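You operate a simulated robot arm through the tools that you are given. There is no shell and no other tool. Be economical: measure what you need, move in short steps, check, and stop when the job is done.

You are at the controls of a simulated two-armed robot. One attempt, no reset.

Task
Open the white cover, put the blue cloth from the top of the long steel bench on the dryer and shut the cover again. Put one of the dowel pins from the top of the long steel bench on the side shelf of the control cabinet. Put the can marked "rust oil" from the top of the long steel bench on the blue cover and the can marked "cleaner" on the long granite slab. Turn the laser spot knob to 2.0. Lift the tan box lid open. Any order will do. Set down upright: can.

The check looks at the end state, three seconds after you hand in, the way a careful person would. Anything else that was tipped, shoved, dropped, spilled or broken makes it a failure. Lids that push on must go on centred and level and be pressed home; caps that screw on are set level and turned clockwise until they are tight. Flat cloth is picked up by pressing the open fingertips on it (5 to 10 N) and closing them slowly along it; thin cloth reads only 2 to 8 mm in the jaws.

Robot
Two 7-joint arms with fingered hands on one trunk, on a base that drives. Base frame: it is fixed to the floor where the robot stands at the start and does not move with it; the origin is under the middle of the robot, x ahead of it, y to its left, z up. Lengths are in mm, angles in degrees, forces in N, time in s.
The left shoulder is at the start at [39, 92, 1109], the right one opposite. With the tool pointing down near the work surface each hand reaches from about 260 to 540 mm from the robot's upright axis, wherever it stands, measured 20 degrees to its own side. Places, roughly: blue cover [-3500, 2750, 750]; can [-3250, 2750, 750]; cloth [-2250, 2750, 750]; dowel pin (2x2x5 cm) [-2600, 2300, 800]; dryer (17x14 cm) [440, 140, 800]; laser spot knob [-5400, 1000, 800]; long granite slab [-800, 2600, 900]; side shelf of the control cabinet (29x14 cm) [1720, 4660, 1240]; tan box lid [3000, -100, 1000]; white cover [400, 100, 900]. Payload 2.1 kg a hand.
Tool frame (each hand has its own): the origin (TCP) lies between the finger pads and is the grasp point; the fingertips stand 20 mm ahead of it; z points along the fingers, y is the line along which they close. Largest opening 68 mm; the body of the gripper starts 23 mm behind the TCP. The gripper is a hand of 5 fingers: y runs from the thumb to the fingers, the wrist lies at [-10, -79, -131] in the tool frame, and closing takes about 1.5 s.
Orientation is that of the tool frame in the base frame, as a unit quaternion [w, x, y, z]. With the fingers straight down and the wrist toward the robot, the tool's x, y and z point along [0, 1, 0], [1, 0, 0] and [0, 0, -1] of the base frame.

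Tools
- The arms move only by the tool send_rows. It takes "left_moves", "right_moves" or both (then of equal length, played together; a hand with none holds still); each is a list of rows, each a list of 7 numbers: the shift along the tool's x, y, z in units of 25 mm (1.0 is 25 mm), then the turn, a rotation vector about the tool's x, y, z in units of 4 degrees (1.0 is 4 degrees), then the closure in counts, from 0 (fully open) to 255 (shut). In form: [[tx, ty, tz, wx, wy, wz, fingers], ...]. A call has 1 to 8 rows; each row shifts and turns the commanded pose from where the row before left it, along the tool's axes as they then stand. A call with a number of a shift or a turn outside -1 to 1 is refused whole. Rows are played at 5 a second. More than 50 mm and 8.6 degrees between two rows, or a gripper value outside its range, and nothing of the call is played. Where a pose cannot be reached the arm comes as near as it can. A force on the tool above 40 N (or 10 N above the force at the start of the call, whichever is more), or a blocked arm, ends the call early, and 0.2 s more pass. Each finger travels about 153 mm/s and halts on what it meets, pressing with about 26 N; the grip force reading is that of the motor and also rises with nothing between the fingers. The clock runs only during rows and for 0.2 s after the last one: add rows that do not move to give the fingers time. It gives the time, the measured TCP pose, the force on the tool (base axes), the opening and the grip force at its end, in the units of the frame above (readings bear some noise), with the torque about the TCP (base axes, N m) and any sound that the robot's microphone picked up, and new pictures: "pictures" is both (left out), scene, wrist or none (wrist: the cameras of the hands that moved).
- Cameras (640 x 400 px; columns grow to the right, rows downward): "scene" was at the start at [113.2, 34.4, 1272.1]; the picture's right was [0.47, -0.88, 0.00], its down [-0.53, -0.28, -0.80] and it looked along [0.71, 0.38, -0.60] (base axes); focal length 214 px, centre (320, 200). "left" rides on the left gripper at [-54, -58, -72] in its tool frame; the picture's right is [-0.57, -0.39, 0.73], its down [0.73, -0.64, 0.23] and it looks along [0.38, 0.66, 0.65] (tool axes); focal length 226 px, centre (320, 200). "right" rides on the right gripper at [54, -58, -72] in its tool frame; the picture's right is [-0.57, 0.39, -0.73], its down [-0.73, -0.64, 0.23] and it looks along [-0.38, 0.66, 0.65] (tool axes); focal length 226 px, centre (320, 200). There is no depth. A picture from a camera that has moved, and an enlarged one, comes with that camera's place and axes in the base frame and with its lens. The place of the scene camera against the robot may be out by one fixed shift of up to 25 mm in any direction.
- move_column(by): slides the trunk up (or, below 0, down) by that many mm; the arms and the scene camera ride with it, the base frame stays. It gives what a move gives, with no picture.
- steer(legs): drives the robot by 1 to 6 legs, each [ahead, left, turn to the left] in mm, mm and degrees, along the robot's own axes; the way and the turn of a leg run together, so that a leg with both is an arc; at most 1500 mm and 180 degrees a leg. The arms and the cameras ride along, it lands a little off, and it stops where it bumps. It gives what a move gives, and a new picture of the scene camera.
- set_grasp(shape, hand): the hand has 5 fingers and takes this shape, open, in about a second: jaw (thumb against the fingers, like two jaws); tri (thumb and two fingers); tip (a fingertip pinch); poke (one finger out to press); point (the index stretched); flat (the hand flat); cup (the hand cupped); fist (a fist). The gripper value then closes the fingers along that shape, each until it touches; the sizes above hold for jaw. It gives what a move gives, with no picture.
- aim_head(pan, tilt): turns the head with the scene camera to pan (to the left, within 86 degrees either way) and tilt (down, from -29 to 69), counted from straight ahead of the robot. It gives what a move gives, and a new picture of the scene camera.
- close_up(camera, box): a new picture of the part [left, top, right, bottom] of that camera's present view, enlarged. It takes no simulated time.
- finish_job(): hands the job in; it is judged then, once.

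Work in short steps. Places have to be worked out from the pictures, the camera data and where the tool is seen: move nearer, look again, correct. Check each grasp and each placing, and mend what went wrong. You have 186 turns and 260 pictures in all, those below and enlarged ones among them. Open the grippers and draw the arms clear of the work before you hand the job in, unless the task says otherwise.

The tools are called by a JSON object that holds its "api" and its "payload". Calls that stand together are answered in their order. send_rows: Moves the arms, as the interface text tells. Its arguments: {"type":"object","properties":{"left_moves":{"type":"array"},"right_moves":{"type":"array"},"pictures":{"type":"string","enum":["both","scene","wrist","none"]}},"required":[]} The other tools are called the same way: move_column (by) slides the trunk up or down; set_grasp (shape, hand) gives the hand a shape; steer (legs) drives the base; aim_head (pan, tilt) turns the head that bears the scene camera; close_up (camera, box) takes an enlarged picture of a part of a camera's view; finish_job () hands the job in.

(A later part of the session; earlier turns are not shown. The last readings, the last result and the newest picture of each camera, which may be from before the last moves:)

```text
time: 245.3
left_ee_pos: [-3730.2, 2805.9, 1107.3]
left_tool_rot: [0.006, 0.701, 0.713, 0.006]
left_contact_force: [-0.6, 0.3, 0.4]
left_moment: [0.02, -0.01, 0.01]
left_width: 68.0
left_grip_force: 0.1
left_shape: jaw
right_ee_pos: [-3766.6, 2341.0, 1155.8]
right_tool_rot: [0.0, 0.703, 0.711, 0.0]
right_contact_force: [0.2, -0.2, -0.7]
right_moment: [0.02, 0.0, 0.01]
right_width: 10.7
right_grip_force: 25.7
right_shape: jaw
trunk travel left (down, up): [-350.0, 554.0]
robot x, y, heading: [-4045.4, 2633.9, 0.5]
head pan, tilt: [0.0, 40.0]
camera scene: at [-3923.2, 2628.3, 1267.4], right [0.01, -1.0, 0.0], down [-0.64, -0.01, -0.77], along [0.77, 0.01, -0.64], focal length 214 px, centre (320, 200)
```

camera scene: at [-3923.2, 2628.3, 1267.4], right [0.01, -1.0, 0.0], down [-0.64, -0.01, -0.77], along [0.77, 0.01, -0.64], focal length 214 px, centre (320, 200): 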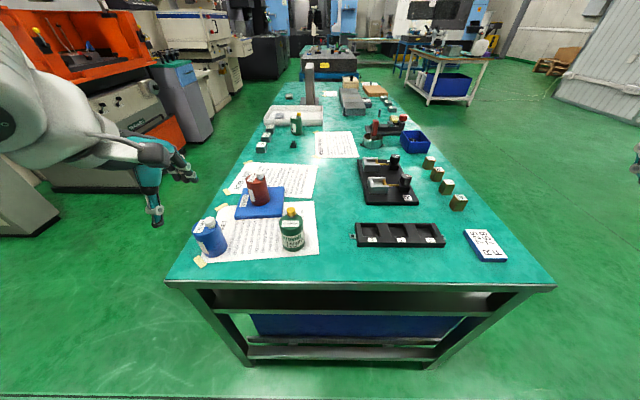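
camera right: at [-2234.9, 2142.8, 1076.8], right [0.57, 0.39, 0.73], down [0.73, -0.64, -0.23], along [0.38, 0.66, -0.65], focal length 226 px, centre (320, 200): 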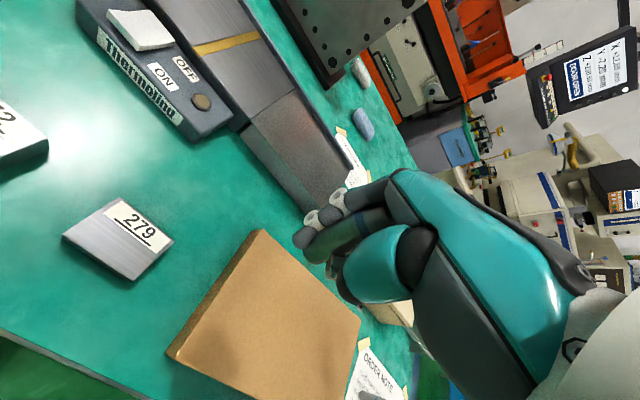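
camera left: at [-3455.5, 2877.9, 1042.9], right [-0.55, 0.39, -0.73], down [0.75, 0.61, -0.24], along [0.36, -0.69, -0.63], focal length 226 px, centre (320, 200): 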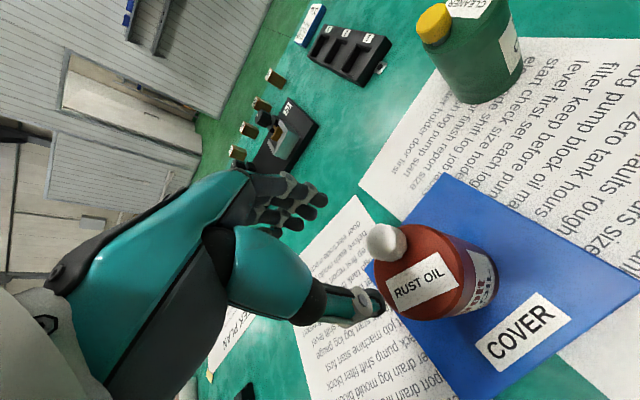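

Driving 100 mm closer and bringing the left hand over the CLEANER cap.

{"api": "steer", "payload": {"legs": [[100, 0, -0.5]]}}

{"api": "send_rows", "payload": {"left_moves": [[-0.68, 0.5, 0.6, 0, 0, 0, 0], [-0.68, 0.5, 0.9, 0, 0, 0, 0], [-0.68, 0.5, 0.9, 0, 0, 0, 0], [-0.68, 0.5, 0.9, 0, 0, 0, 0], [-0.68, 0.5, 0.9, 0, 0, 0, 0], [-0.68, 0.5, 0.9, 0, 0, 0, 0]], "pictures": "wrist"}}

```text
time: 246.4
left_ee_pos: [-3627.8, 2805.0, 1108.4]
left_tool_rot: [0.005, 0.704, 0.71, 0.006]
left_contact_force: [-0.2, 0.0, 0.3]
left_moment: [-0.04, 0.01, -0.02]
left_width: 68.1
left_grip_force: 0.0
left_shape: jaw
right_ee_pos: [-3668.3, 2339.5, 1155.8]
right_tool_rot: [0.0, 0.706, 0.709, 0.0]
right_contact_force: [0.0, -0.2, -0.8]
right_moment: [0.01, 0.02, 0.0]
right_width: 10.5
right_grip_force: 26.0
right_shape: jaw
trunk travel left (down, up): [-350.0, 554.0]
robot x, y, heading: [-3942.3, 2633.8, 0.4]
head pan, tilt: [0.0, 40.0]
camera scene: at [-3822.8, 2628.1, 1267.4], right [0.0, -1.0, 0.0], down [-0.64, 0.0, -0.77], along [0.77, 0.0, -0.64], focal length 214 px, centre (320, 200)
```

scene: 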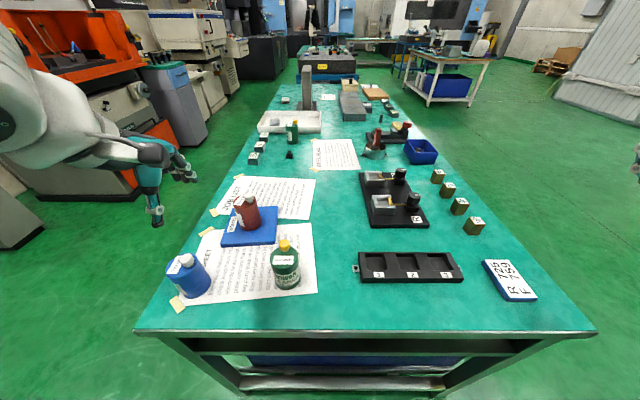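

```text
time: 247.8
left_ee_pos: [-3551.2, 2703.6, 980.4]
left_tool_rot: [0.007, 0.704, 0.71, 0.006]
left_contact_force: [-0.6, 0.8, 0.0]
left_moment: [0.03, 0.0, 0.0]
left_width: 68.0
left_grip_force: 0.1
left_shape: jaw
right_ee_pos: [-3668.0, 2339.3, 1155.8]
right_tool_rot: [0.0, 0.706, 0.708, 0.0]
right_contact_force: [0.1, -0.5, -0.8]
right_moment: [0.03, 0.0, -0.03]
right_width: 10.8
right_grip_force: 26.1
right_shape: jaw
trunk travel left (down, up): [-350.0, 554.0]
robot x, y, heading: [-3941.6, 2633.9, 0.4]
head pan, tilt: [0.0, 40.0]
camera left: at [-3609.9, 2648.0, 1051.9], right [-0.37, -0.57, -0.73], down [-0.64, 0.73, -0.24], along [0.67, 0.38, -0.63], focal length 226 px, centre (320, 200)
```

left: 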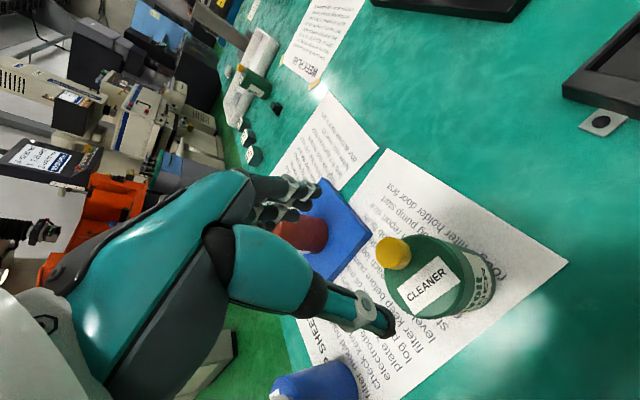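

Cap at (-3544, 2707). Descending and gripping it.

{"api": "send_rows", "payload": {"left_moves": [[0.12, 0.28, 0.8, 0, 0, 0, 80], [0, 0, 0.8, 0, 0, 0, 80], [0, 0, 0.8, 0, 0, 0, 80], [0, 0, 0.7, 0, 0, 0, 80], [0, 0, 0, 0, 0, 0, 180], [0, 0, 0, 0, 0, 0, 255], [0, 0, 0, 0, 0, 0, 255], [0, 0, 0, 0, 0, 0, 255]], "pictures": "none"}}

{"api": "send_rows", "payload": {"left_moves": [[0, 0, 0, 0, 0, 0, 255], [0, 0, -0.4, 0, 0, 0, 255], [0, 0, -0.4, 0, 0, 0, 255], [0, 0, -0.6, 0, 0, 0, 255], [0, 0, 0, 0, 0, 0, 255]]}}

```text
time: 249.6
left_ee_pos: [-3554.8, 2730.6, 916.3]
left_tool_rot: [0.007, 0.705, 0.71, 0.006]
left_contact_force: [-0.1, -0.4, -0.6]
left_moment: [-0.01, 0.01, -0.01]
left_width: 0.0
left_grip_force: 26.3
left_shape: jaw
left hand out of reach, approached as far as the arm can: row 1, 2, 3, 4
right_ee_pos: [-3668.3, 2340.0, 1156.6]
right_tool_rot: [0.001, 0.706, 0.708, 0.001]
right_contact_force: [0.5, -0.4, -0.6]
right_moment: [0.0, -0.01, -0.01]
right_width: 10.8
right_grip_force: 26.0
right_shape: jaw
trunk travel left (down, up): [-350.0, 554.0]
robot x, y, heading: [-3942.8, 2632.7, 0.5]
head pan, tilt: [0.0, 40.0]
```

```text
time: 250.8
left_ee_pos: [-3555.1, 2727.8, 953.0]
left_tool_rot: [0.005, 0.704, 0.71, 0.006]
left_contact_force: [0.3, 0.6, -0.1]
left_moment: [0.03, 0.0, 0.02]
left_width: 0.1
left_grip_force: 26.6
left_shape: jaw
right_ee_pos: [-3667.2, 2338.8, 1156.3]
right_tool_rot: [-0.002, 0.706, 0.708, 0.001]
right_contact_force: [0.9, -0.4, -0.9]
right_moment: [0.0, 0.03, -0.03]
right_width: 10.9
right_grip_force: 25.9
right_shape: jaw
trunk travel left (down, up): [-350.0, 554.0]
robot x, y, heading: [-3943.8, 2636.8, 0.1]
head pan, tilt: [0.0, 40.0]
camera scene: at [-3823.0, 2628.1, 1267.4], right [0.0, -1.0, 0.0], down [-0.64, 0.0, -0.77], along [0.77, 0.0, -0.64], focal length 214 px, centre (320, 200)
camera left: at [-3613.3, 2673.5, 1024.1], right [-0.37, -0.57, -0.73], down [-0.64, 0.73, -0.24], along [0.67, 0.38, -0.63], focal length 226 px, centre (320, 200)
```

scene: 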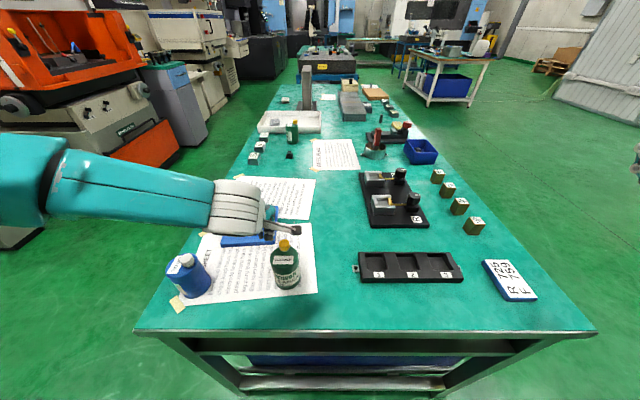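
left: 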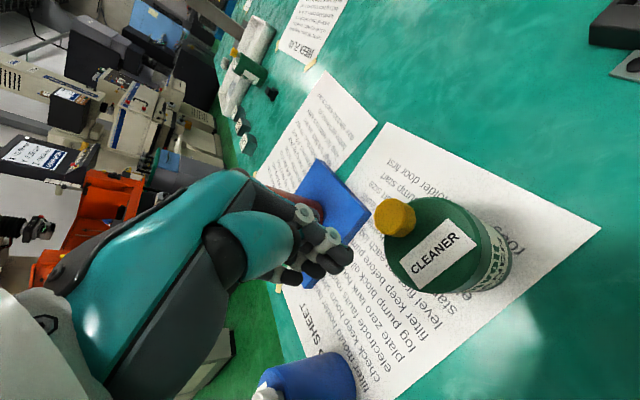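

Out of reach again (too close to my midline); the hand closed on nothing beside the can. I'll open, rise, and shift the base 90 mm to the right.

{"api": "send_rows", "payload": {"left_moves": [[0, 0, -1, 0, 0, 0, 0], [0, 0, -1, 0, 0, 0, 0], [0, 0, 0, 0, 0, 0, 0]], "pictures": "none"}}

{"api": "steer", "payload": {"legs": [[15, -100, 0]]}}

{"api": "send_rows", "payload": {"left_moves": [[0.8, 0, 0.2, 0, 0, 0, 80], [0.8, 0, 0.2, 0, 0, 0, 80], [0.8, 0, 0.2, 0, 0, 0, 80], [0.8, -0.1, 0.2, 0, 0, 0, 80]], "pictures": "wrist"}}

```text
time: 251.6
left_ee_pos: [-3554.9, 2728.5, 1002.8]
left_tool_rot: [0.005, 0.704, 0.71, 0.006]
left_contact_force: [0.3, 0.0, -0.7]
left_moment: [0.06, 0.02, 0.01]
left_width: 67.9
left_grip_force: 0.0
left_shape: jaw
right_ee_pos: [-3668.5, 2340.3, 1156.0]
right_tool_rot: [0.0, 0.706, 0.708, 0.0]
right_contact_force: [-0.3, 0.8, -0.1]
right_moment: [0.03, 0.03, 0.0]
right_width: 10.5
right_grip_force: 26.1
right_shape: jaw
trunk travel left (down, up): [-350.0, 554.0]
robot x, y, heading: [-3945.7, 2636.3, 0.3]
head pan, tilt: [0.0, 40.0]
```

```text
time: 252.8
left_ee_pos: [-3539.5, 2629.7, 1002.6]
left_tool_rot: [0.007, 0.706, 0.709, 0.007]
left_contact_force: [0.5, -1.5, 0.3]
left_moment: [-0.01, -0.03, 0.0]
left_width: 67.8
left_grip_force: 0.1
left_shape: jaw
right_ee_pos: [-3655.2, 2238.8, 1155.4]
right_tool_rot: [-0.001, 0.707, 0.707, 0.0]
right_contact_force: [-0.3, 0.0, -0.2]
right_moment: [-0.04, 0.0, 0.03]
right_width: 10.9
right_grip_force: 25.6
right_shape: jaw
trunk travel left (down, up): [-350.0, 554.0]
robot x, y, heading: [-3931.1, 2530.4, -0.2]
head pan, tilt: [0.0, 40.0]
camera scene: at [-3807.8, 2527.9, 1267.4], right [0.0, -1.0, 0.0], down [-0.64, 0.0, -0.77], along [0.77, 0.0, -0.64], focal length 214 px, centre (320, 200)
```

scene: 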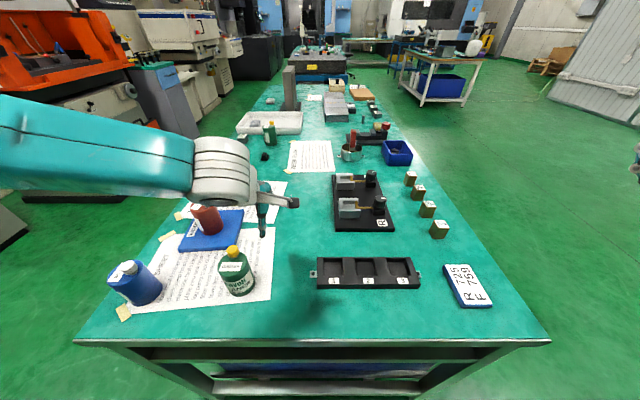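

```text
time: 253.8
left_ee_pos: [-3541.3, 2706.9, 983.6]
left_tool_rot: [0.007, 0.706, 0.708, 0.006]
left_contact_force: [-0.4, 0.4, 1.6]
left_moment: [-0.02, -0.01, -0.04]
left_width: 46.9
left_grip_force: 0.2
left_shape: jaw
right_ee_pos: [-3654.6, 2239.2, 1156.2]
right_tool_rot: [0.0, 0.706, 0.708, -0.001]
right_contact_force: [-0.1, 0.5, -1.2]
right_moment: [0.0, -0.02, 0.0]
right_width: 10.4
right_grip_force: 25.5
right_shape: jaw
trunk travel left (down, up): [-350.0, 554.0]
robot x, y, heading: [-3929.9, 2536.4, -0.1]
head pan, tilt: [0.0, 40.0]
camera left: at [-3600.9, 2651.8, 1054.4], right [-0.37, -0.57, -0.73], down [-0.64, 0.73, -0.24], along [0.67, 0.38, -0.63], focal length 226 px, centre (320, 200)
```

left: 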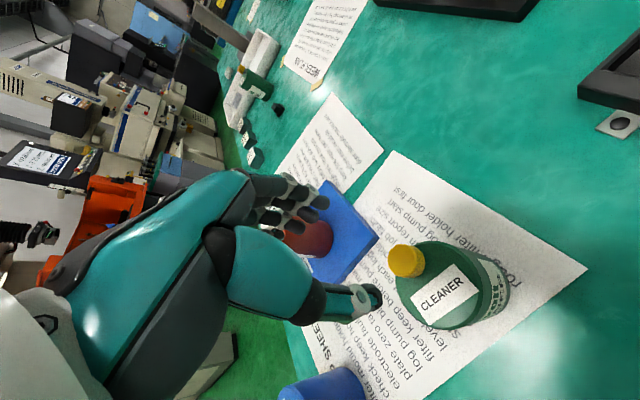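

Now well positioned over the cap (-3543, 2709). Descending and gripping.

{"api": "send_rows", "payload": {"left_moves": [[0.08, -0.08, 0.9, 0, 0, 0, 80], [0, 0, 0.9, 0, 0, 0, 80], [0, 0, 0.9, 0, 0, 0, 80], [0, 0, 0.6, 0, 0, 0, 80], [0, 0, 0, 0, 0, 0, 80]], "pictures": "wrist"}}

```text
time: 255.0
left_ee_pos: [-3541.4, 2708.4, 904.5]
left_tool_rot: [0.014, 0.706, 0.708, 0.011]
left_contact_force: [1.1, 0.2, 22.5]
left_moment: [0.02, 0.75, -0.04]
left_width: 47.4
left_grip_force: 0.0
left_shape: jaw
right_ee_pos: [-3653.7, 2238.7, 1156.2]
right_tool_rot: [-0.001, 0.707, 0.707, 0.0]
right_contact_force: [-0.3, 0.2, 0.3]
right_moment: [-0.01, 0.01, -0.01]
right_width: 10.7
right_grip_force: 26.0
right_shape: jaw
trunk travel left (down, up): [-350.0, 554.0]
robot x, y, heading: [-3925.8, 2534.7, 0.1]
head pan, tilt: [0.0, 40.0]
stopped in row 5 (left hand): the force on the tool passed its limit at 44 N (the readings are from after the stop); the commanded pose is now the measured one
camera left: at [-3600.4, 2652.9, 975.0], right [-0.36, -0.57, -0.74], down [-0.63, 0.73, -0.25], along [0.68, 0.38, -0.63], focal length 226 px, centre (320, 200)
```

left: 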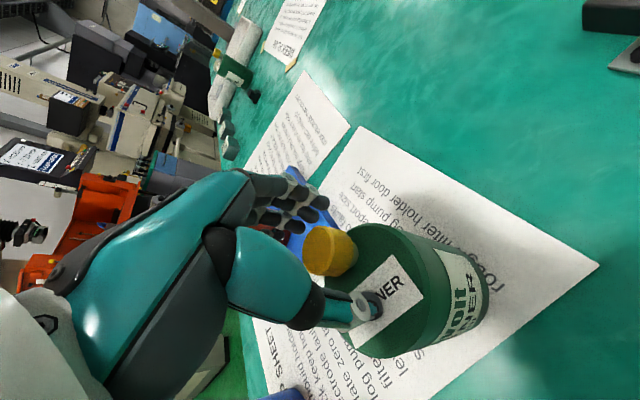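

The thumb tip rests on the can's top (can is still upright). Rising 5 mm and closing on the cap.

{"api": "send_rows", "payload": {"left_moves": [[0, 0, -0.2, 0, 0, 0, 80], [0, 0, 0, 0, 0, 0, 140], [0, 0, 0, 0, 0, 0, 200], [0, 0, 0, 0, 0, 0, 255], [0, 0, 0, 0, 0, 0, 255], [0, 0, 0, 0, 0, 0, 255], [0, 0, 0, 0, 0, 0, 255]], "pictures": "none"}}

{"api": "send_rows", "payload": {"left_moves": [[0, 0, -0.3, 0, 0, 0, 255], [0, 0, -0.4, 0, 0, 0, 255], [0, 0, -0.5, 0, 0, 0, 255], [0, 0, 0, 0, 0, 0, 255]]}}

```text
time: 256.6
left_ee_pos: [-3541.3, 2709.1, 909.1]
left_tool_rot: [0.009, 0.705, 0.709, 0.009]
left_contact_force: [-0.8, -0.3, -2.6]
left_moment: [-0.01, -0.05, 0.0]
left_width: 12.9
left_grip_force: 25.9
left_shape: jaw
right_ee_pos: [-3654.3, 2238.9, 1155.0]
right_tool_rot: [0.0, 0.707, 0.707, 0.0]
right_contact_force: [-0.3, -0.8, -1.0]
right_moment: [0.02, 0.02, 0.01]
right_width: 10.6
right_grip_force: 26.1
right_shape: jaw
trunk travel left (down, up): [-350.0, 554.0]
robot x, y, heading: [-3930.5, 2536.0, -0.0]
head pan, tilt: [0.0, 40.0]
```

```text
time: 257.6
left_ee_pos: [-3541.7, 2708.6, 937.7]
left_tool_rot: [0.011, 0.706, 0.708, 0.008]
left_contact_force: [-0.1, 0.4, -2.7]
left_moment: [-0.03, -0.04, 0.04]
left_width: 12.8
left_grip_force: 26.1
left_shape: jaw
right_ee_pos: [-3653.9, 2238.8, 1155.4]
right_tool_rot: [-0.001, 0.708, 0.706, 0.0]
right_contact_force: [-0.1, 0.4, -0.6]
right_moment: [0.01, 0.01, -0.01]
right_width: 10.6
right_grip_force: 25.8
right_shape: jaw
trunk travel left (down, up): [-350.0, 554.0]
robot x, y, heading: [-3929.1, 2531.9, 0.1]
head pan, tilt: [0.0, 40.0]
camera scene: at [-3807.7, 2528.2, 1267.4], right [0.0, -1.0, 0.0], down [-0.64, 0.0, -0.77], along [0.77, 0.0, -0.64], focal length 214 px, centre (320, 200)
camera left: at [-3601.7, 2654.0, 1008.3], right [-0.37, -0.57, -0.74], down [-0.64, 0.73, -0.25], along [0.68, 0.38, -0.63], focal length 226 px, centre (320, 200)
```

scene: 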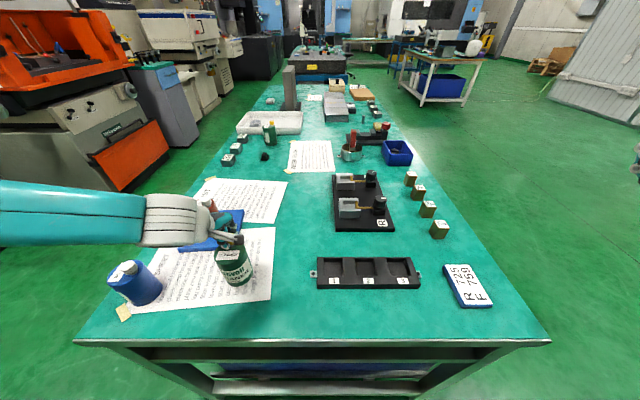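
left: 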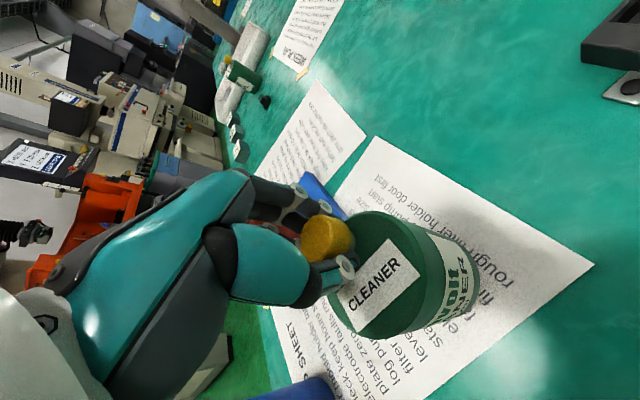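

CLEANER is held upright. I'll raise it, back off, and drive round the far side toward the granite slab.

{"api": "send_rows", "payload": {"left_moves": [[0, -0.5, -1, 0, 0, 0, 255], [0, -0.5, -1, 0, 0, 0, 255], [0, -0.5, -1, 0, 0, 0, 255], [0, -0.5, -1, 0, 0, 0, 255], [0, -0.5, -1, 0, 0, 0, 255], [0, -0.5, -1, 0, 0, 0, 255], [0, -0.5, -0.5, 0, 0, 0, 255]], "pictures": "none"}}

{"api": "aim_head", "payload": {"pan": -10, "tilt": 25}}

{"api": "steer", "payload": {"legs": [[-100, 0, 0], [0, 860, 0], [1300, 0, 0]]}}

```text
time: 259.2
left_ee_pos: [-3633.6, 2708.8, 1099.5]
left_tool_rot: [0.01, 0.706, 0.708, 0.008]
left_contact_force: [0.0, -0.8, -2.1]
left_moment: [-0.03, 0.0, -0.03]
left_width: 12.6
left_grip_force: 25.7
left_shape: jaw
right_ee_pos: [-3654.2, 2239.9, 1156.1]
right_tool_rot: [0.0, 0.707, 0.707, -0.001]
right_contact_force: [0.0, -0.1, -1.0]
right_moment: [0.0, -0.01, 0.0]
right_width: 10.5
right_grip_force: 26.0
right_shape: jaw
trunk travel left (down, up): [-350.0, 554.0]
robot x, y, heading: [-3931.1, 2532.9, 0.0]
head pan, tilt: [0.0, 40.0]
```

```text
time: 259.9
left_ee_pos: [-3633.8, 2710.5, 1099.4]
left_tool_rot: [0.01, 0.706, 0.708, 0.008]
left_contact_force: [0.4, -0.1, -2.7]
left_moment: [-0.02, -0.04, 0.03]
left_width: 12.5
left_grip_force: 25.5
left_shape: jaw
right_ee_pos: [-3654.9, 2238.4, 1155.8]
right_tool_rot: [0.001, 0.707, 0.708, 0.0]
right_contact_force: [0.7, -0.4, -0.6]
right_moment: [0.02, 0.02, -0.01]
right_width: 10.7
right_grip_force: 25.8
right_shape: jaw
trunk travel left (down, up): [-350.0, 554.0]
robot x, y, heading: [-3930.3, 2532.6, 0.1]
head pan, tilt: [-10.0, 25.0]
camera scene: at [-3802.0, 2512.3, 1290.6], right [-0.17, -0.98, 0.0], down [-0.42, 0.07, -0.91], along [0.89, -0.16, -0.42], focal length 214 px, centre (320, 200)
```

scene: 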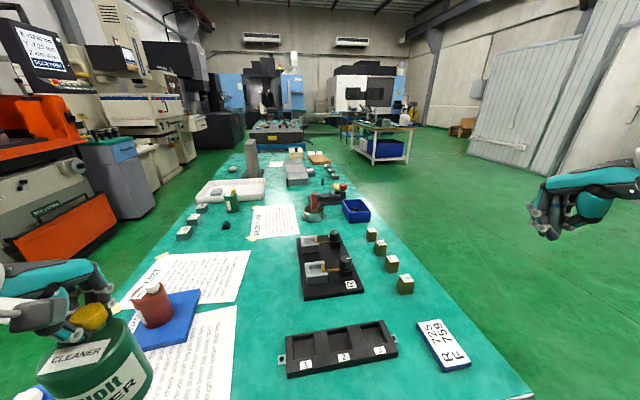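

```text
time: 271.5
left_ee_pos: [-2408.5, 3578.0, 1099.4]
left_tool_rot: [0.009, 0.704, 0.71, 0.009]
left_contact_force: [0.3, 0.1, -3.4]
left_moment: [-0.02, -0.03, 0.0]
left_width: 13.0
left_grip_force: 25.6
left_shape: jaw
right_ee_pos: [-2425.8, 3110.2, 1156.3]
right_tool_rot: [0.0, 0.705, 0.709, 0.0]
right_contact_force: [-0.3, 0.1, -0.4]
right_moment: [0.0, 0.0, 0.02]
right_width: 10.4
right_grip_force: 26.3
right_shape: jaw
trunk travel left (down, up): [-350.0, 554.0]
robot x, y, heading: [-2702.1, 3403.8, 0.4]
head pan, tilt: [-10.0, 25.0]
camera scene: at [-2575.2, 3381.6, 1290.7], right [-0.17, -0.99, 0.0], down [-0.42, 0.07, -0.91], along [0.89, -0.15, -0.42], focal length 214 px, centre (320, 200)
```

scene: 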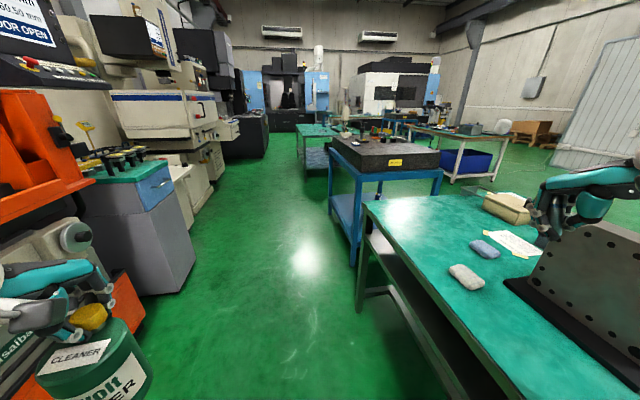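

The corridor is clear. The granite table's far edge runs at y ≈ 2890, x from about -1170 to -170. Zooming on the slab top.

{"api": "close_up", "payload": {"camera": "scene", "box": [310, 110, 470, 210]}}

```text
4.00 times, centred on (390, 160) of scene
camera zoom: at [-2575.2, 3381.6, 1290.7], right [-0.17, -0.99, 0.0], down [-0.42, 0.07, -0.91], along [0.89, -0.15, -0.42], focal length 858 px, centre (40, 360)
```

zoom: 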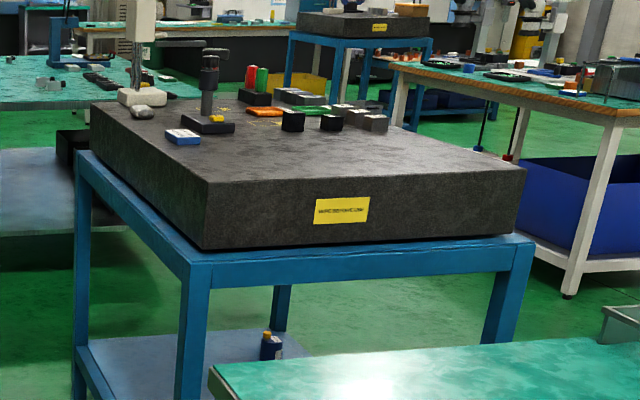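

The slab's near (west) part is free; its top is at z ≈ 930. I'll drive to about (-1150, 3250) and face it.

{"api": "steer", "payload": {"legs": [[1500, 0, 0], [50, 0, 0], [0, 0, -90], [150, 0, 0]]}}

{"api": "aim_head", "payload": {"pan": 15, "tilt": 40}}

```text
time: 284.2
left_ee_pos: [-978.2, 2967.4, 1098.9]
left_tool_rot: [0.013, 1.0, 0.005, -0.001]
left_contact_force: [-0.6, 0.0, -2.3]
left_moment: [0.0, 0.0, -0.01]
left_width: 12.5
left_grip_force: 26.1
left_shape: jaw
right_ee_pos: [-1447.3, 2984.7, 1156.3]
right_tool_rot: [0.0, 1.0, 0.003, 0.001]
right_contact_force: [-0.1, 0.1, -0.6]
right_moment: [0.02, 0.01, -0.02]
right_width: 10.3
right_grip_force: 26.3
right_shape: jaw
trunk travel left (down, up): [-350.0, 554.0]
robot x, y, heading: [-1151.8, 3263.5, -89.7]
head pan, tilt: [-10.0, 25.0]
camera scene: at [-1168.8, 3128.6, 1290.7], right [-0.99, 0.17, 0.0], down [0.07, 0.42, -0.91], along [-0.15, -0.89, -0.42], focal length 214 px, centre (320, 200)
```

scene: 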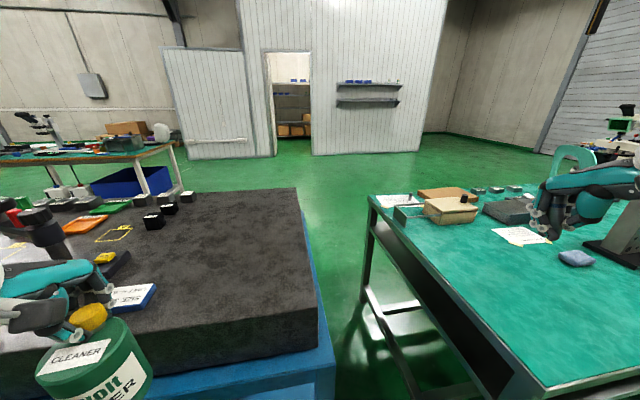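

```text
time: 285.1
left_ee_pos: [-978.3, 2967.8, 1098.7]
left_tool_rot: [0.013, 1.0, 0.005, -0.001]
left_contact_force: [0.0, 0.9, -3.0]
left_moment: [-0.06, 0.02, 0.0]
left_width: 12.5
left_grip_force: 26.3
left_shape: jaw
right_ee_pos: [-1447.9, 2985.5, 1156.4]
right_tool_rot: [0.0, 1.0, 0.004, 0.001]
right_contact_force: [0.1, -0.3, -1.0]
right_moment: [0.02, 0.0, 0.0]
right_width: 10.4
right_grip_force: 26.6
right_shape: jaw
trunk travel left (down, up): [-350.0, 554.0]
robot x, y, heading: [-1153.0, 3260.8, -89.6]
head pan, tilt: [15.0, 40.0]
camera scene: at [-1130.9, 3137.7, 1267.4], right [-0.96, -0.27, 0.0], down [-0.17, 0.62, -0.77], along [0.2, -0.74, -0.64], focal length 214 px, centre (320, 200)
```

scene: 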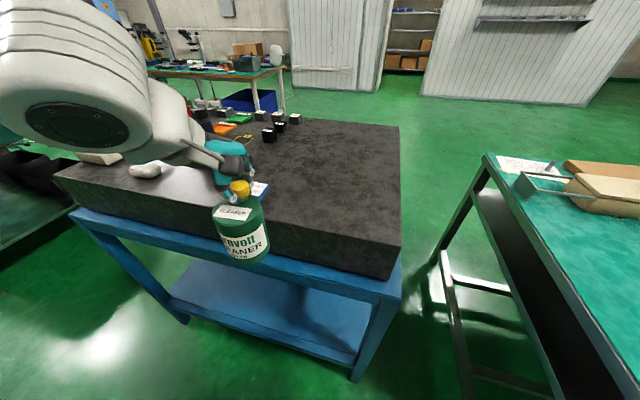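

Slab near edge y ≈ 2880, free spot about (-1050, 2740). Driving 100 mm closer and moving the can over it.

{"api": "steer", "payload": {"legs": [[100, 0, 0]]}}

{"api": "send_rows", "payload": {"left_moves": [[-0.48, 0.97, 0, 0, 0, 0, 255], [-0.48, 0.97, 0, 0, 0, 0, 255], [-0.48, 0.97, 0, 0, 0, 0, 255], [-0.48, 0.97, 0, 0, 0, 0, 255], [-0.48, 0.97, 0, 0, 0, 0, 255], [-0.48, 0.97, 0.3, 0, 0, 0, 255], [0, 0, 0, 0, 0, 0, 255]]}}

```text
time: 286.3
left_ee_pos: [-977.9, 2864.6, 1099.7]
left_tool_rot: [0.013, 1.0, 0.005, -0.001]
left_contact_force: [0.2, -0.6, -2.9]
left_moment: [-0.02, 0.0, -0.01]
left_width: 12.8
left_grip_force: 26.2
left_shape: jaw
right_ee_pos: [-1446.8, 2881.4, 1157.1]
right_tool_rot: [-0.001, 1.0, 0.003, 0.001]
right_contact_force: [0.8, -0.8, -0.9]
right_moment: [-0.02, 0.01, -0.01]
right_width: 10.3
right_grip_force: 26.1
right_shape: jaw
trunk travel left (down, up): [-350.0, 554.0]
robot x, y, heading: [-1153.3, 3157.2, -89.6]
head pan, tilt: [15.0, 40.0]
camera scene: at [-1130.1, 3033.8, 1267.3], right [-0.96, -0.27, 0.0], down [-0.17, 0.62, -0.77], along [0.2, -0.74, -0.64], focal length 214 px, centre (320, 200)
```

scene: 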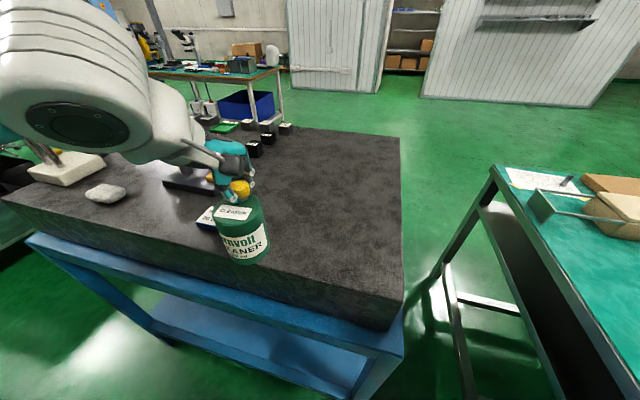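

```text
time: 287.9
left_ee_pos: [-1045.6, 2718.2, 1095.8]
left_tool_rot: [0.013, 1.0, 0.005, -0.001]
left_contact_force: [0.3, 0.6, -2.6]
left_moment: [0.0, -0.01, 0.03]
left_width: 12.6
left_grip_force: 25.8
left_shape: jaw
right_ee_pos: [-1445.8, 2881.8, 1156.6]
right_tool_rot: [-0.001, 1.0, 0.004, 0.001]
right_contact_force: [0.1, 0.0, -1.1]
right_moment: [-0.01, 0.01, -0.06]
right_width: 10.6
right_grip_force: 26.1
right_shape: jaw
trunk travel left (down, up): [-350.0, 554.0]
robot x, y, heading: [-1151.1, 3160.0, -89.5]
head pan, tilt: [15.0, 40.0]
camera scene: at [-1130.2, 3033.8, 1267.4], right [-0.96, -0.27, 0.0], down [-0.17, 0.62, -0.77], along [0.2, -0.74, -0.64], focal length 214 px, centre (320, 200)
camera left: at [-1100.7, 2778.1, 1166.7], right [-0.57, 0.36, -0.74], down [0.72, 0.64, -0.25], along [0.38, -0.68, -0.63], focal length 226 px, centre (320, 200)
```

scene: 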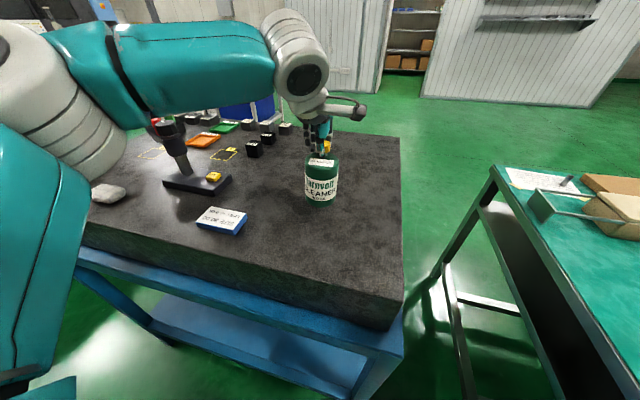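
left: 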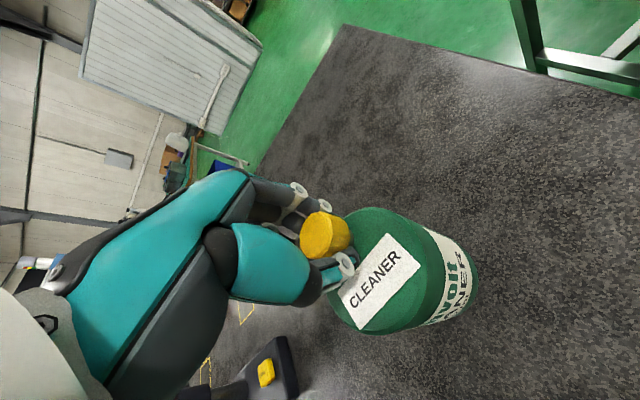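

The can is above free granite. Lowering, slowly at the end.

{"api": "send_rows", "payload": {"left_moves": [[0, 0, 0.5, 0, 0, 0, 255], [0, 0, 0.4, 0, 0, 0, 255], [0, 0, 0.2, 0, 0, 0, 255], [0, 0, 0.15, 0, 0, 0, 255], [0, 0, 0.1, 0, 0, 0, 255], [0, 0, 0.1, 0, 0, 0, 255], [0, 0, 0, 0, 0, 0, 255]], "pictures": "scene"}}

```text
time: 289.5
left_ee_pos: [-1047.9, 2718.5, 1058.9]
left_tool_rot: [0.013, 1.0, 0.006, -0.002]
left_contact_force: [0.2, -0.2, -2.8]
left_moment: [-0.07, -0.01, -0.04]
left_width: 12.8
left_grip_force: 25.6
left_shape: jaw
right_ee_pos: [-1447.4, 2881.9, 1156.2]
right_tool_rot: [0.0, 1.0, 0.004, 0.0]
right_contact_force: [-0.3, -0.2, -1.1]
right_moment: [0.02, -0.01, -0.03]
right_width: 10.5
right_grip_force: 26.1
right_shape: jaw
trunk travel left (down, up): [-350.0, 554.0]
robot x, y, heading: [-1150.6, 3159.3, -89.6]
head pan, tilt: [15.0, 40.0]
camera scene: at [-1130.1, 3033.9, 1267.4], right [-0.96, -0.27, 0.0], down [-0.17, 0.62, -0.77], along [0.2, -0.74, -0.64], focal length 214 px, centre (320, 200)
```

scene: 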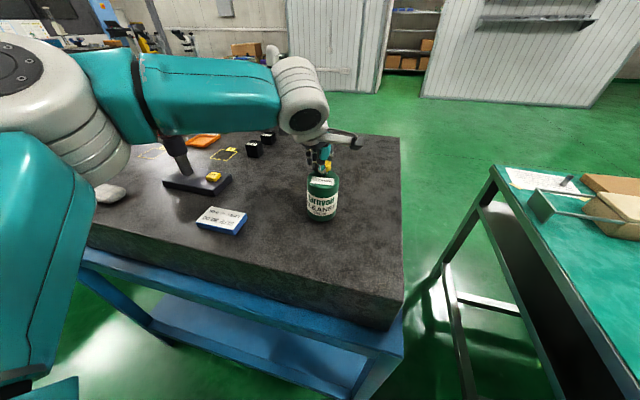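

No contact yet; continuing down gently.

{"api": "send_rows", "payload": {"left_moves": [[0, 0, 0.12, 0, 0, 0, 255], [0, 0, 0.12, 0, 0, 0, 255], [0, 0, 0.12, 0, 0, 0, 255], [0, 0, 0, 0, 0, 0, 255]], "pictures": "none"}}

{"api": "send_rows", "payload": {"left_moves": [[0, 0, 0.1, 0, 0, 0, 255], [0, 0, 0.1, 0, 0, 0, 255], [0, 0, 0, 0, 0, 0, 255]], "pictures": "none"}}

```text
time: 290.5
left_ee_pos: [-1047.0, 2716.3, 1050.6]
left_tool_rot: [0.013, 1.0, 0.006, -0.002]
left_contact_force: [0.3, 0.3, -3.4]
left_moment: [0.0, -0.02, -0.01]
left_width: 12.7
left_grip_force: 25.6
left_shape: jaw
right_ee_pos: [-1447.9, 2880.3, 1154.9]
right_tool_rot: [0.0, 1.0, 0.003, 0.0]
right_contact_force: [-0.2, -0.4, -0.5]
right_moment: [0.0, 0.0, -0.01]
right_width: 10.5
right_grip_force: 26.0
right_shape: jaw
trunk travel left (down, up): [-350.0, 554.0]
robot x, y, heading: [-1151.5, 3163.5, -89.7]
head pan, tilt: [15.0, 40.0]
```

```text
time: 291.3
left_ee_pos: [-1047.1, 2717.9, 1046.4]
left_tool_rot: [0.013, 1.0, 0.005, -0.001]
left_contact_force: [1.1, -0.7, 0.3]
left_moment: [-0.04, 0.0, 0.01]
left_width: 12.7
left_grip_force: 25.8
left_shape: jaw
right_ee_pos: [-1446.2, 2881.5, 1156.4]
right_tool_rot: [0.0, 1.0, 0.004, 0.001]
right_contact_force: [-0.1, 0.2, -0.8]
right_moment: [0.0, 0.0, -0.01]
right_width: 10.4
right_grip_force: 25.8
right_shape: jaw
trunk travel left (down, up): [-350.0, 554.0]
robot x, y, heading: [-1157.3, 3159.3, -89.5]
head pan, tilt: [15.0, 40.0]
```

Contact is just starting; 2 mm more, then release slowly and rise.

{"api": "send_rows", "payload": {"left_moves": [[0, 0, 0.08, 0, 0, 0, 255], [0, 0, 0, 0, 0, 0, 255], [0, 0, -0.02, 0, 0, 0, 220], [0, 0, 0, 0, 0, 0, 190], [0, 0, 0, 0, 0, 0, 150], [0, 0, 0, 0, 0, 0, 110], [0, 0, 0, 0, 0, 0, 80], [0, 0, 0, 0, 0, 0, 60]], "pictures": "none"}}

{"api": "send_rows", "payload": {"left_moves": [[0, 0, -0.8, 0, 0, 0, 60], [0, 0, -1, 0, 0, 0, 60], [0, -0.5, -1, 0, 0, 0, 60], [0, -1, -0.3, 0, 0, 0, 0], [0, -1, 0, 0, 0, 0, 0], [0, -1, 0, 0, 0, 0, 0], [0, -1, 0, 0, 0, 0, 0], [0, -1, 0, 0, 0, 0, 0]], "pictures": "scene"}}

```text
time: 293.1
left_ee_pos: [-1047.6, 2716.8, 1044.2]
left_tool_rot: [0.014, 1.0, 0.006, -0.002]
left_contact_force: [0.2, -5.1, 16.9]
left_moment: [0.11, 0.01, 0.02]
left_width: 40.5
left_grip_force: 0.1
left_shape: jaw
right_ee_pos: [-1447.6, 2883.3, 1156.2]
right_tool_rot: [0.0, 1.0, 0.003, 0.002]
right_contact_force: [0.4, -0.5, -0.3]
right_moment: [-0.01, 0.01, -0.04]
right_width: 10.3
right_grip_force: 25.8
right_shape: jaw
trunk travel left (down, up): [-350.0, 554.0]
robot x, y, heading: [-1150.8, 3159.7, -89.5]
head pan, tilt: [15.0, 40.0]
```

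```text
time: 294.9
left_ee_pos: [-1051.0, 2857.3, 1118.6]
left_tool_rot: [0.014, 1.0, 0.004, -0.001]
left_contact_force: [0.0, -0.3, 0.5]
left_moment: [0.03, 0.0, 0.01]
left_width: 67.9
left_grip_force: 0.0
left_shape: jaw
right_ee_pos: [-1446.6, 2882.6, 1155.8]
right_tool_rot: [0.0, 1.0, 0.003, 0.001]
right_contact_force: [-0.4, -0.8, 0.7]
right_moment: [0.04, -0.05, 0.01]
right_width: 10.3
right_grip_force: 25.9
right_shape: jaw
trunk travel left (down, up): [-350.0, 554.0]
robot x, y, heading: [-1154.0, 3161.1, -89.9]
head pan, tilt: [15.0, 40.0]
camera scene: at [-1130.2, 3034.2, 1267.4], right [-0.96, -0.27, 0.0], down [-0.17, 0.62, -0.77], along [0.2, -0.74, -0.64], focal length 214 px, centre (320, 200)
```

scene: 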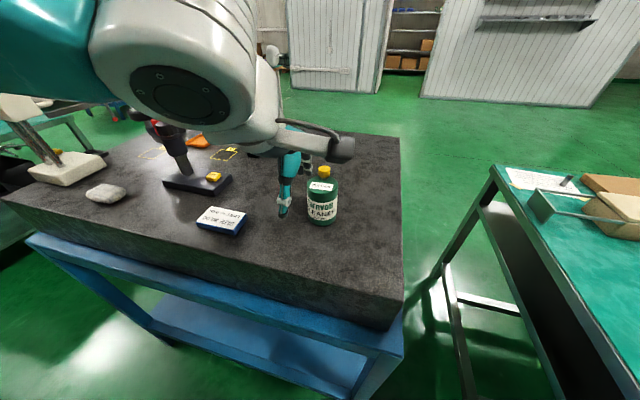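

CLEANER stands upright on the granite. Next the blue cloth: sliding west along the corridor to about x = -2225.

{"api": "steer", "payload": {"legs": [[-120, 0, 0], [0, -1060, 0]]}}

{"api": "aim_head", "payload": {"pan": 10, "tilt": 45}}

{"api": "close_up", "payload": {"camera": "scene", "box": [220, 140, 380, 260]}}

```text
time: 301.2
left_ee_pos: [-2122.6, 2969.3, 1118.0]
left_tool_rot: [0.014, 1.0, 0.005, -0.001]
left_contact_force: [-0.3, -0.5, -0.5]
left_moment: [-0.03, -0.02, 0.02]
left_width: 67.8
left_grip_force: 0.0
left_shape: jaw
right_ee_pos: [-2519.8, 2995.2, 1157.0]
right_tool_rot: [0.0, 1.0, 0.003, 0.001]
right_contact_force: [0.7, -0.1, -0.5]
right_moment: [0.04, 0.03, 0.04]
right_width: 10.4
right_grip_force: 25.5
right_shape: jaw
trunk travel left (down, up): [-350.0, 554.0]
robot x, y, heading: [-2224.9, 3270.4, -89.7]
head pan, tilt: [15.0, 40.0]
camera scene: at [-2201.9, 3147.5, 1267.4], right [-0.96, -0.27, 0.0], down [-0.17, 0.62, -0.77], along [0.2, -0.74, -0.64], focal length 214 px, centre (320, 200)
```

scene: 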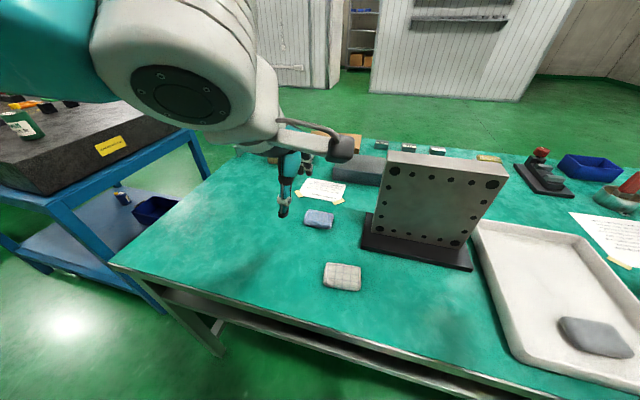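

```text
time: 301.9
left_ee_pos: [-2122.5, 2970.3, 1117.8]
left_tool_rot: [0.012, 1.0, 0.005, -0.001]
left_contact_force: [-1.4, -0.1, -0.3]
left_moment: [0.02, -0.01, -0.03]
left_width: 68.0
left_grip_force: 0.1
left_shape: jaw
right_ee_pos: [-2519.8, 2995.7, 1155.9]
right_tool_rot: [0.001, 1.0, 0.003, 0.001]
right_contact_force: [0.6, 0.4, 0.0]
right_moment: [-0.02, -0.01, -0.03]
right_width: 10.6
right_grip_force: 25.7
right_shape: jaw
trunk travel left (down, up): [-350.0, 554.0]
robot x, y, heading: [-2224.6, 3274.7, -89.5]
head pan, tilt: [10.0, 45.0]
camera scene: at [-2209.7, 3149.5, 1260.2], right [-0.98, -0.18, 0.0], down [-0.13, 0.7, -0.71], along [0.13, -0.7, -0.71], focal length 214 px, centre (320, 200)
```

scene: 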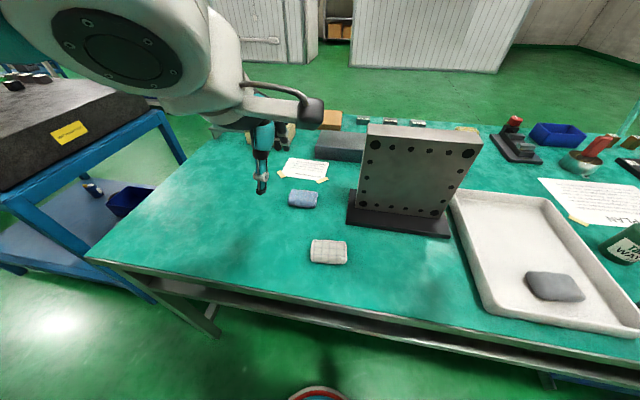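

```text
3.33 times, centred on (300, 200) of scene
camera zoom: at [-2209.7, 3149.5, 1260.2], right [-0.98, -0.18, 0.0], down [-0.13, 0.7, -0.71], along [0.13, -0.7, -0.71], focal length 715 px, centre (387, 200)
```

zoom: 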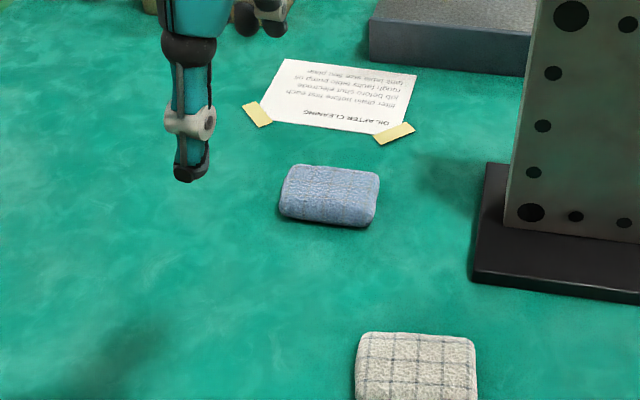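

The blue cloth is a folded pad about 80×50 mm at (-2080, 2720), too far straight ahead. Turning my left shoulder toward the bench gains reach, so I'll shift to x ≈ -2092, turn 60° right, and lower the column 150 mm.

{"api": "steer", "payload": {"legs": [[15, 133, 0], [0, 0, -60]]}}

{"api": "move_column", "payload": {"by": -150}}

{"api": "aim_head", "payload": {"pan": 60, "tilt": 50}}

```text
time: 305.9
left_ee_pos: [-2302.3, 3018.6, 1118.7]
left_tool_rot: [0.011, 0.869, -0.495, -0.006]
left_contact_force: [0.6, 0.7, 0.6]
left_moment: [-0.03, -0.04, 0.02]
left_width: 67.8
left_grip_force: 0.0
left_shape: jaw
right_ee_pos: [-2478.9, 3373.5, 1156.5]
right_tool_rot: [0.001, 0.868, -0.497, 0.001]
right_contact_force: [0.2, 0.4, -1.0]
right_moment: [0.0, -0.03, -0.02]
right_width: 10.3
right_grip_force: 26.5
right_shape: jaw
trunk travel left (down, up): [-350.0, 554.0]
robot x, y, heading: [-2094.6, 3255.5, -149.5]
head pan, tilt: [10.0, 45.0]
camera scene: at [-2185.3, 3180.4, 1260.1], right [-0.65, 0.76, 0.0], down [0.54, 0.46, -0.71], along [-0.54, -0.46, -0.71], focal length 214 px, centre (320, 200)
```

scene: 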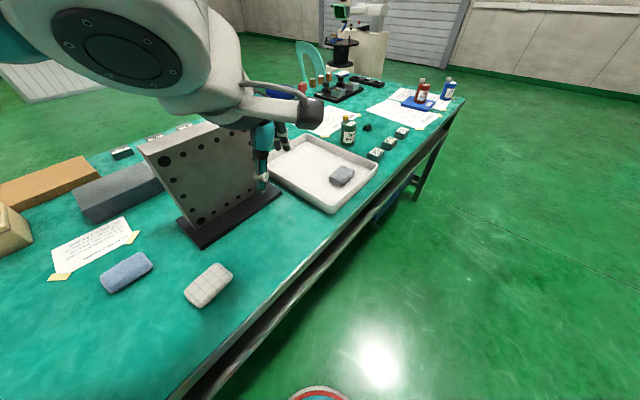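

```text
time: 307.6
left_ee_pos: [-2302.5, 3017.3, 967.2]
left_tool_rot: [0.011, 0.869, -0.495, -0.008]
left_contact_force: [0.8, -1.2, -0.4]
left_moment: [0.01, -0.02, -0.01]
left_width: 67.8
left_grip_force: 0.2
left_shape: jaw
right_ee_pos: [-2478.5, 3374.9, 1006.8]
right_tool_rot: [0.001, 0.868, -0.497, 0.0]
right_contact_force: [-0.1, -0.2, -0.3]
right_moment: [0.01, 0.01, -0.03]
right_width: 10.5
right_grip_force: 26.2
right_shape: jaw
trunk travel left (down, up): [-200.0, 704.0]
robot x, y, heading: [-2094.2, 3257.1, -149.4]
head pan, tilt: [10.0, 45.0]
```

```text
time: 308.8
left_ee_pos: [-2303.4, 3018.3, 967.1]
left_tool_rot: [0.011, 0.869, -0.494, -0.007]
left_contact_force: [-0.4, 0.4, -0.3]
left_moment: [0.0, 0.01, -0.01]
left_width: 67.8
left_grip_force: 0.2
left_shape: jaw
right_ee_pos: [-2478.9, 3372.4, 1005.4]
right_tool_rot: [0.001, 0.868, -0.497, 0.001]
right_contact_force: [0.1, 0.1, -0.3]
right_moment: [0.02, -0.01, -0.02]
right_width: 10.4
right_grip_force: 26.1
right_shape: jaw
trunk travel left (down, up): [-200.0, 704.0]
robot x, y, heading: [-2095.5, 3256.9, -149.3]
head pan, tilt: [60.0, 50.0]
camera scene: at [-2145.2, 3143.0, 1101.5], right [-1.0, -0.01, 0.0], down [-0.01, 0.77, -0.64], along [0.0, -0.64, -0.77], focal length 214 px, centre (320, 200)
```

scene: 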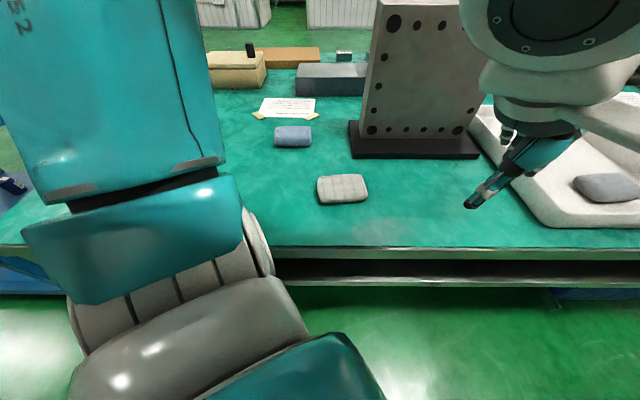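

Cloth confirmed at (-2083, 2724). I'll slide the hand east clear of the angle plate, then square it up.

{"api": "send_rows", "payload": {"left_moves": [[0.55, -0.94, 0, 0, 0, 0, 0], [0.55, -0.94, 0, 0, 0, 0, 0], [0.55, -0.94, 0, 0, 0, 0, 0], [0.55, -0.94, 0, 0, 0, 0, 0], [0.55, -0.94, 0, 0, 0, 0, 0], [0.55, -0.94, 0, 0, 0, 0, 0], [0.55, -0.94, 0, 0, 0, 0, 0], [0.55, -0.94, 0, 0, 0, 0, 0]], "pictures": "none"}}

{"api": "send_rows", "payload": {"left_moves": [[0, 0, 0, 0, 0, -1, 0], [0, 0, 0, 0, 0, -1, 0], [0, 0, 0, 0, 0, -1, 0], [0, 0, 0, 0, 0, -1, 0], [0, 0, 0, 0, 0, -1, 0], [0, 0, 0, 0, 0, -1, 0], [0, 0, 0, 0, 0, -1, 0], [0, 0, 0, 0, 0, -1, 0]], "pictures": "none"}}

{"api": "send_rows", "payload": {"left_moves": [[0, 0, 0, 0, 0, -1, 0], [0, 0, 0, 0, 0, -1, 0], [0, 0, 0, 0, 0, -1, 0], [0, 0, 0, 0, 0, -1, 0], [0, 0, 0, 0, 0, -1, 0], [0, 0, 0, 0, 0, -1, 0], [0, 0, 0, 0, 0, -1, 0]], "pictures": "both"}}

```text
time: 310.6
left_ee_pos: [-2101.2, 3004.9, 998.4]
left_tool_rot: [0.011, 0.869, -0.495, -0.003]
left_contact_force: [-0.6, -0.7, 0.4]
left_moment: [0.02, -0.03, -0.03]
left_width: 65.8
left_grip_force: 0.0
left_shape: jaw
left hand out of reach, approached as far as the arm can: row 3, 4, 5, 6, 8
right_ee_pos: [-2479.4, 3374.7, 1005.8]
right_tool_rot: [0.0, 0.868, -0.497, 0.001]
right_contact_force: [-0.8, -0.2, -0.7]
right_moment: [0.0, -0.01, -0.03]
right_width: 10.5
right_grip_force: 25.8
right_shape: jaw
trunk travel left (down, up): [-200.0, 704.0]
robot x, y, heading: [-2095.4, 3254.9, -149.4]
head pan, tilt: [60.0, 50.0]
```

```text
time: 312.4
left_ee_pos: [-2100.8, 3005.5, 1005.3]
left_tool_rot: [0.009, 0.972, -0.236, -0.009]
left_contact_force: [-0.2, -0.6, 0.2]
left_moment: [-0.03, -0.04, -0.02]
left_width: 67.8
left_grip_force: 0.2
left_shape: jaw
left hand out of reach, approached as far as the arm can: row 4, 7
right_ee_pos: [-2478.9, 3372.5, 1005.2]
right_tool_rot: [0.001, 0.868, -0.497, 0.0]
right_contact_force: [0.3, -0.4, 0.3]
right_moment: [0.0, 0.02, -0.02]
right_width: 10.4
right_grip_force: 26.0
right_shape: jaw
trunk travel left (down, up): [-200.0, 704.0]
robot x, y, heading: [-2093.1, 3259.6, -149.5]
head pan, tilt: [60.0, 50.0]
```

```text
time: 314.0
left_ee_pos: [-2100.7, 3004.7, 1005.4]
left_tool_rot: [0.006, 1.0, 0.005, -0.012]
left_contact_force: [0.1, 0.0, -0.1]
left_moment: [-0.03, 0.01, 0.01]
left_width: 67.7
left_grip_force: 0.0
left_shape: jaw
right_ee_pos: [-2479.3, 3373.0, 1006.2]
right_tool_rot: [0.001, 0.868, -0.496, 0.001]
right_contact_force: [0.0, -0.2, -0.4]
right_moment: [0.0, -0.03, 0.01]
right_width: 10.3
right_grip_force: 25.9
right_shape: jaw
trunk travel left (down, up): [-200.0, 704.0]
robot x, y, heading: [-2090.2, 3258.2, -149.6]
head pan, tilt: [60.0, 50.0]
camera scene: at [-2145.1, 3143.0, 1101.5], right [-1.0, -0.01, 0.0], down [-0.01, 0.77, -0.64], along [0.01, -0.64, -0.77], focal length 214 px, centre (320, 200)
camera left: at [-2153.3, 3062.7, 1077.7], right [-0.59, 0.37, -0.72], down [0.72, 0.65, -0.25], along [0.37, -0.67, -0.65], focal length 226 px, centre (320, 200)
```

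scene: 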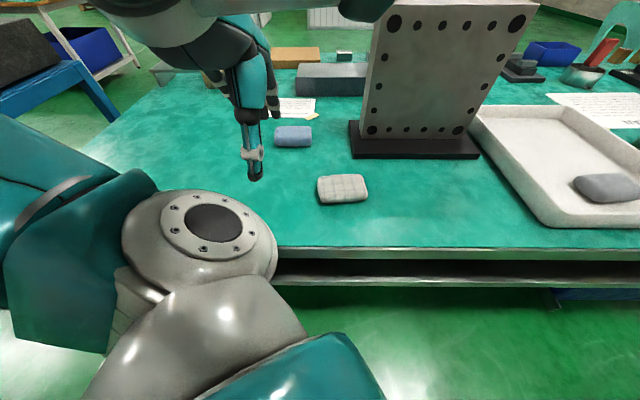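
left: 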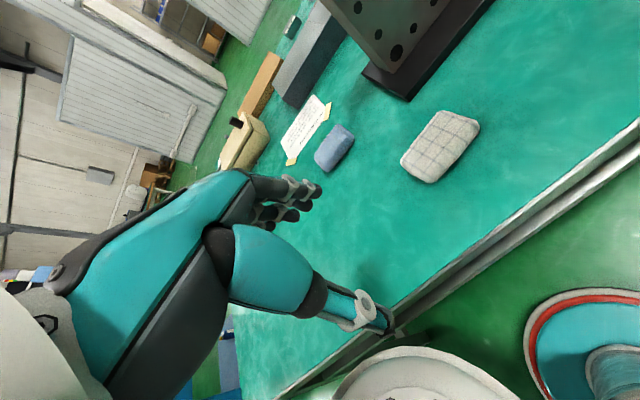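

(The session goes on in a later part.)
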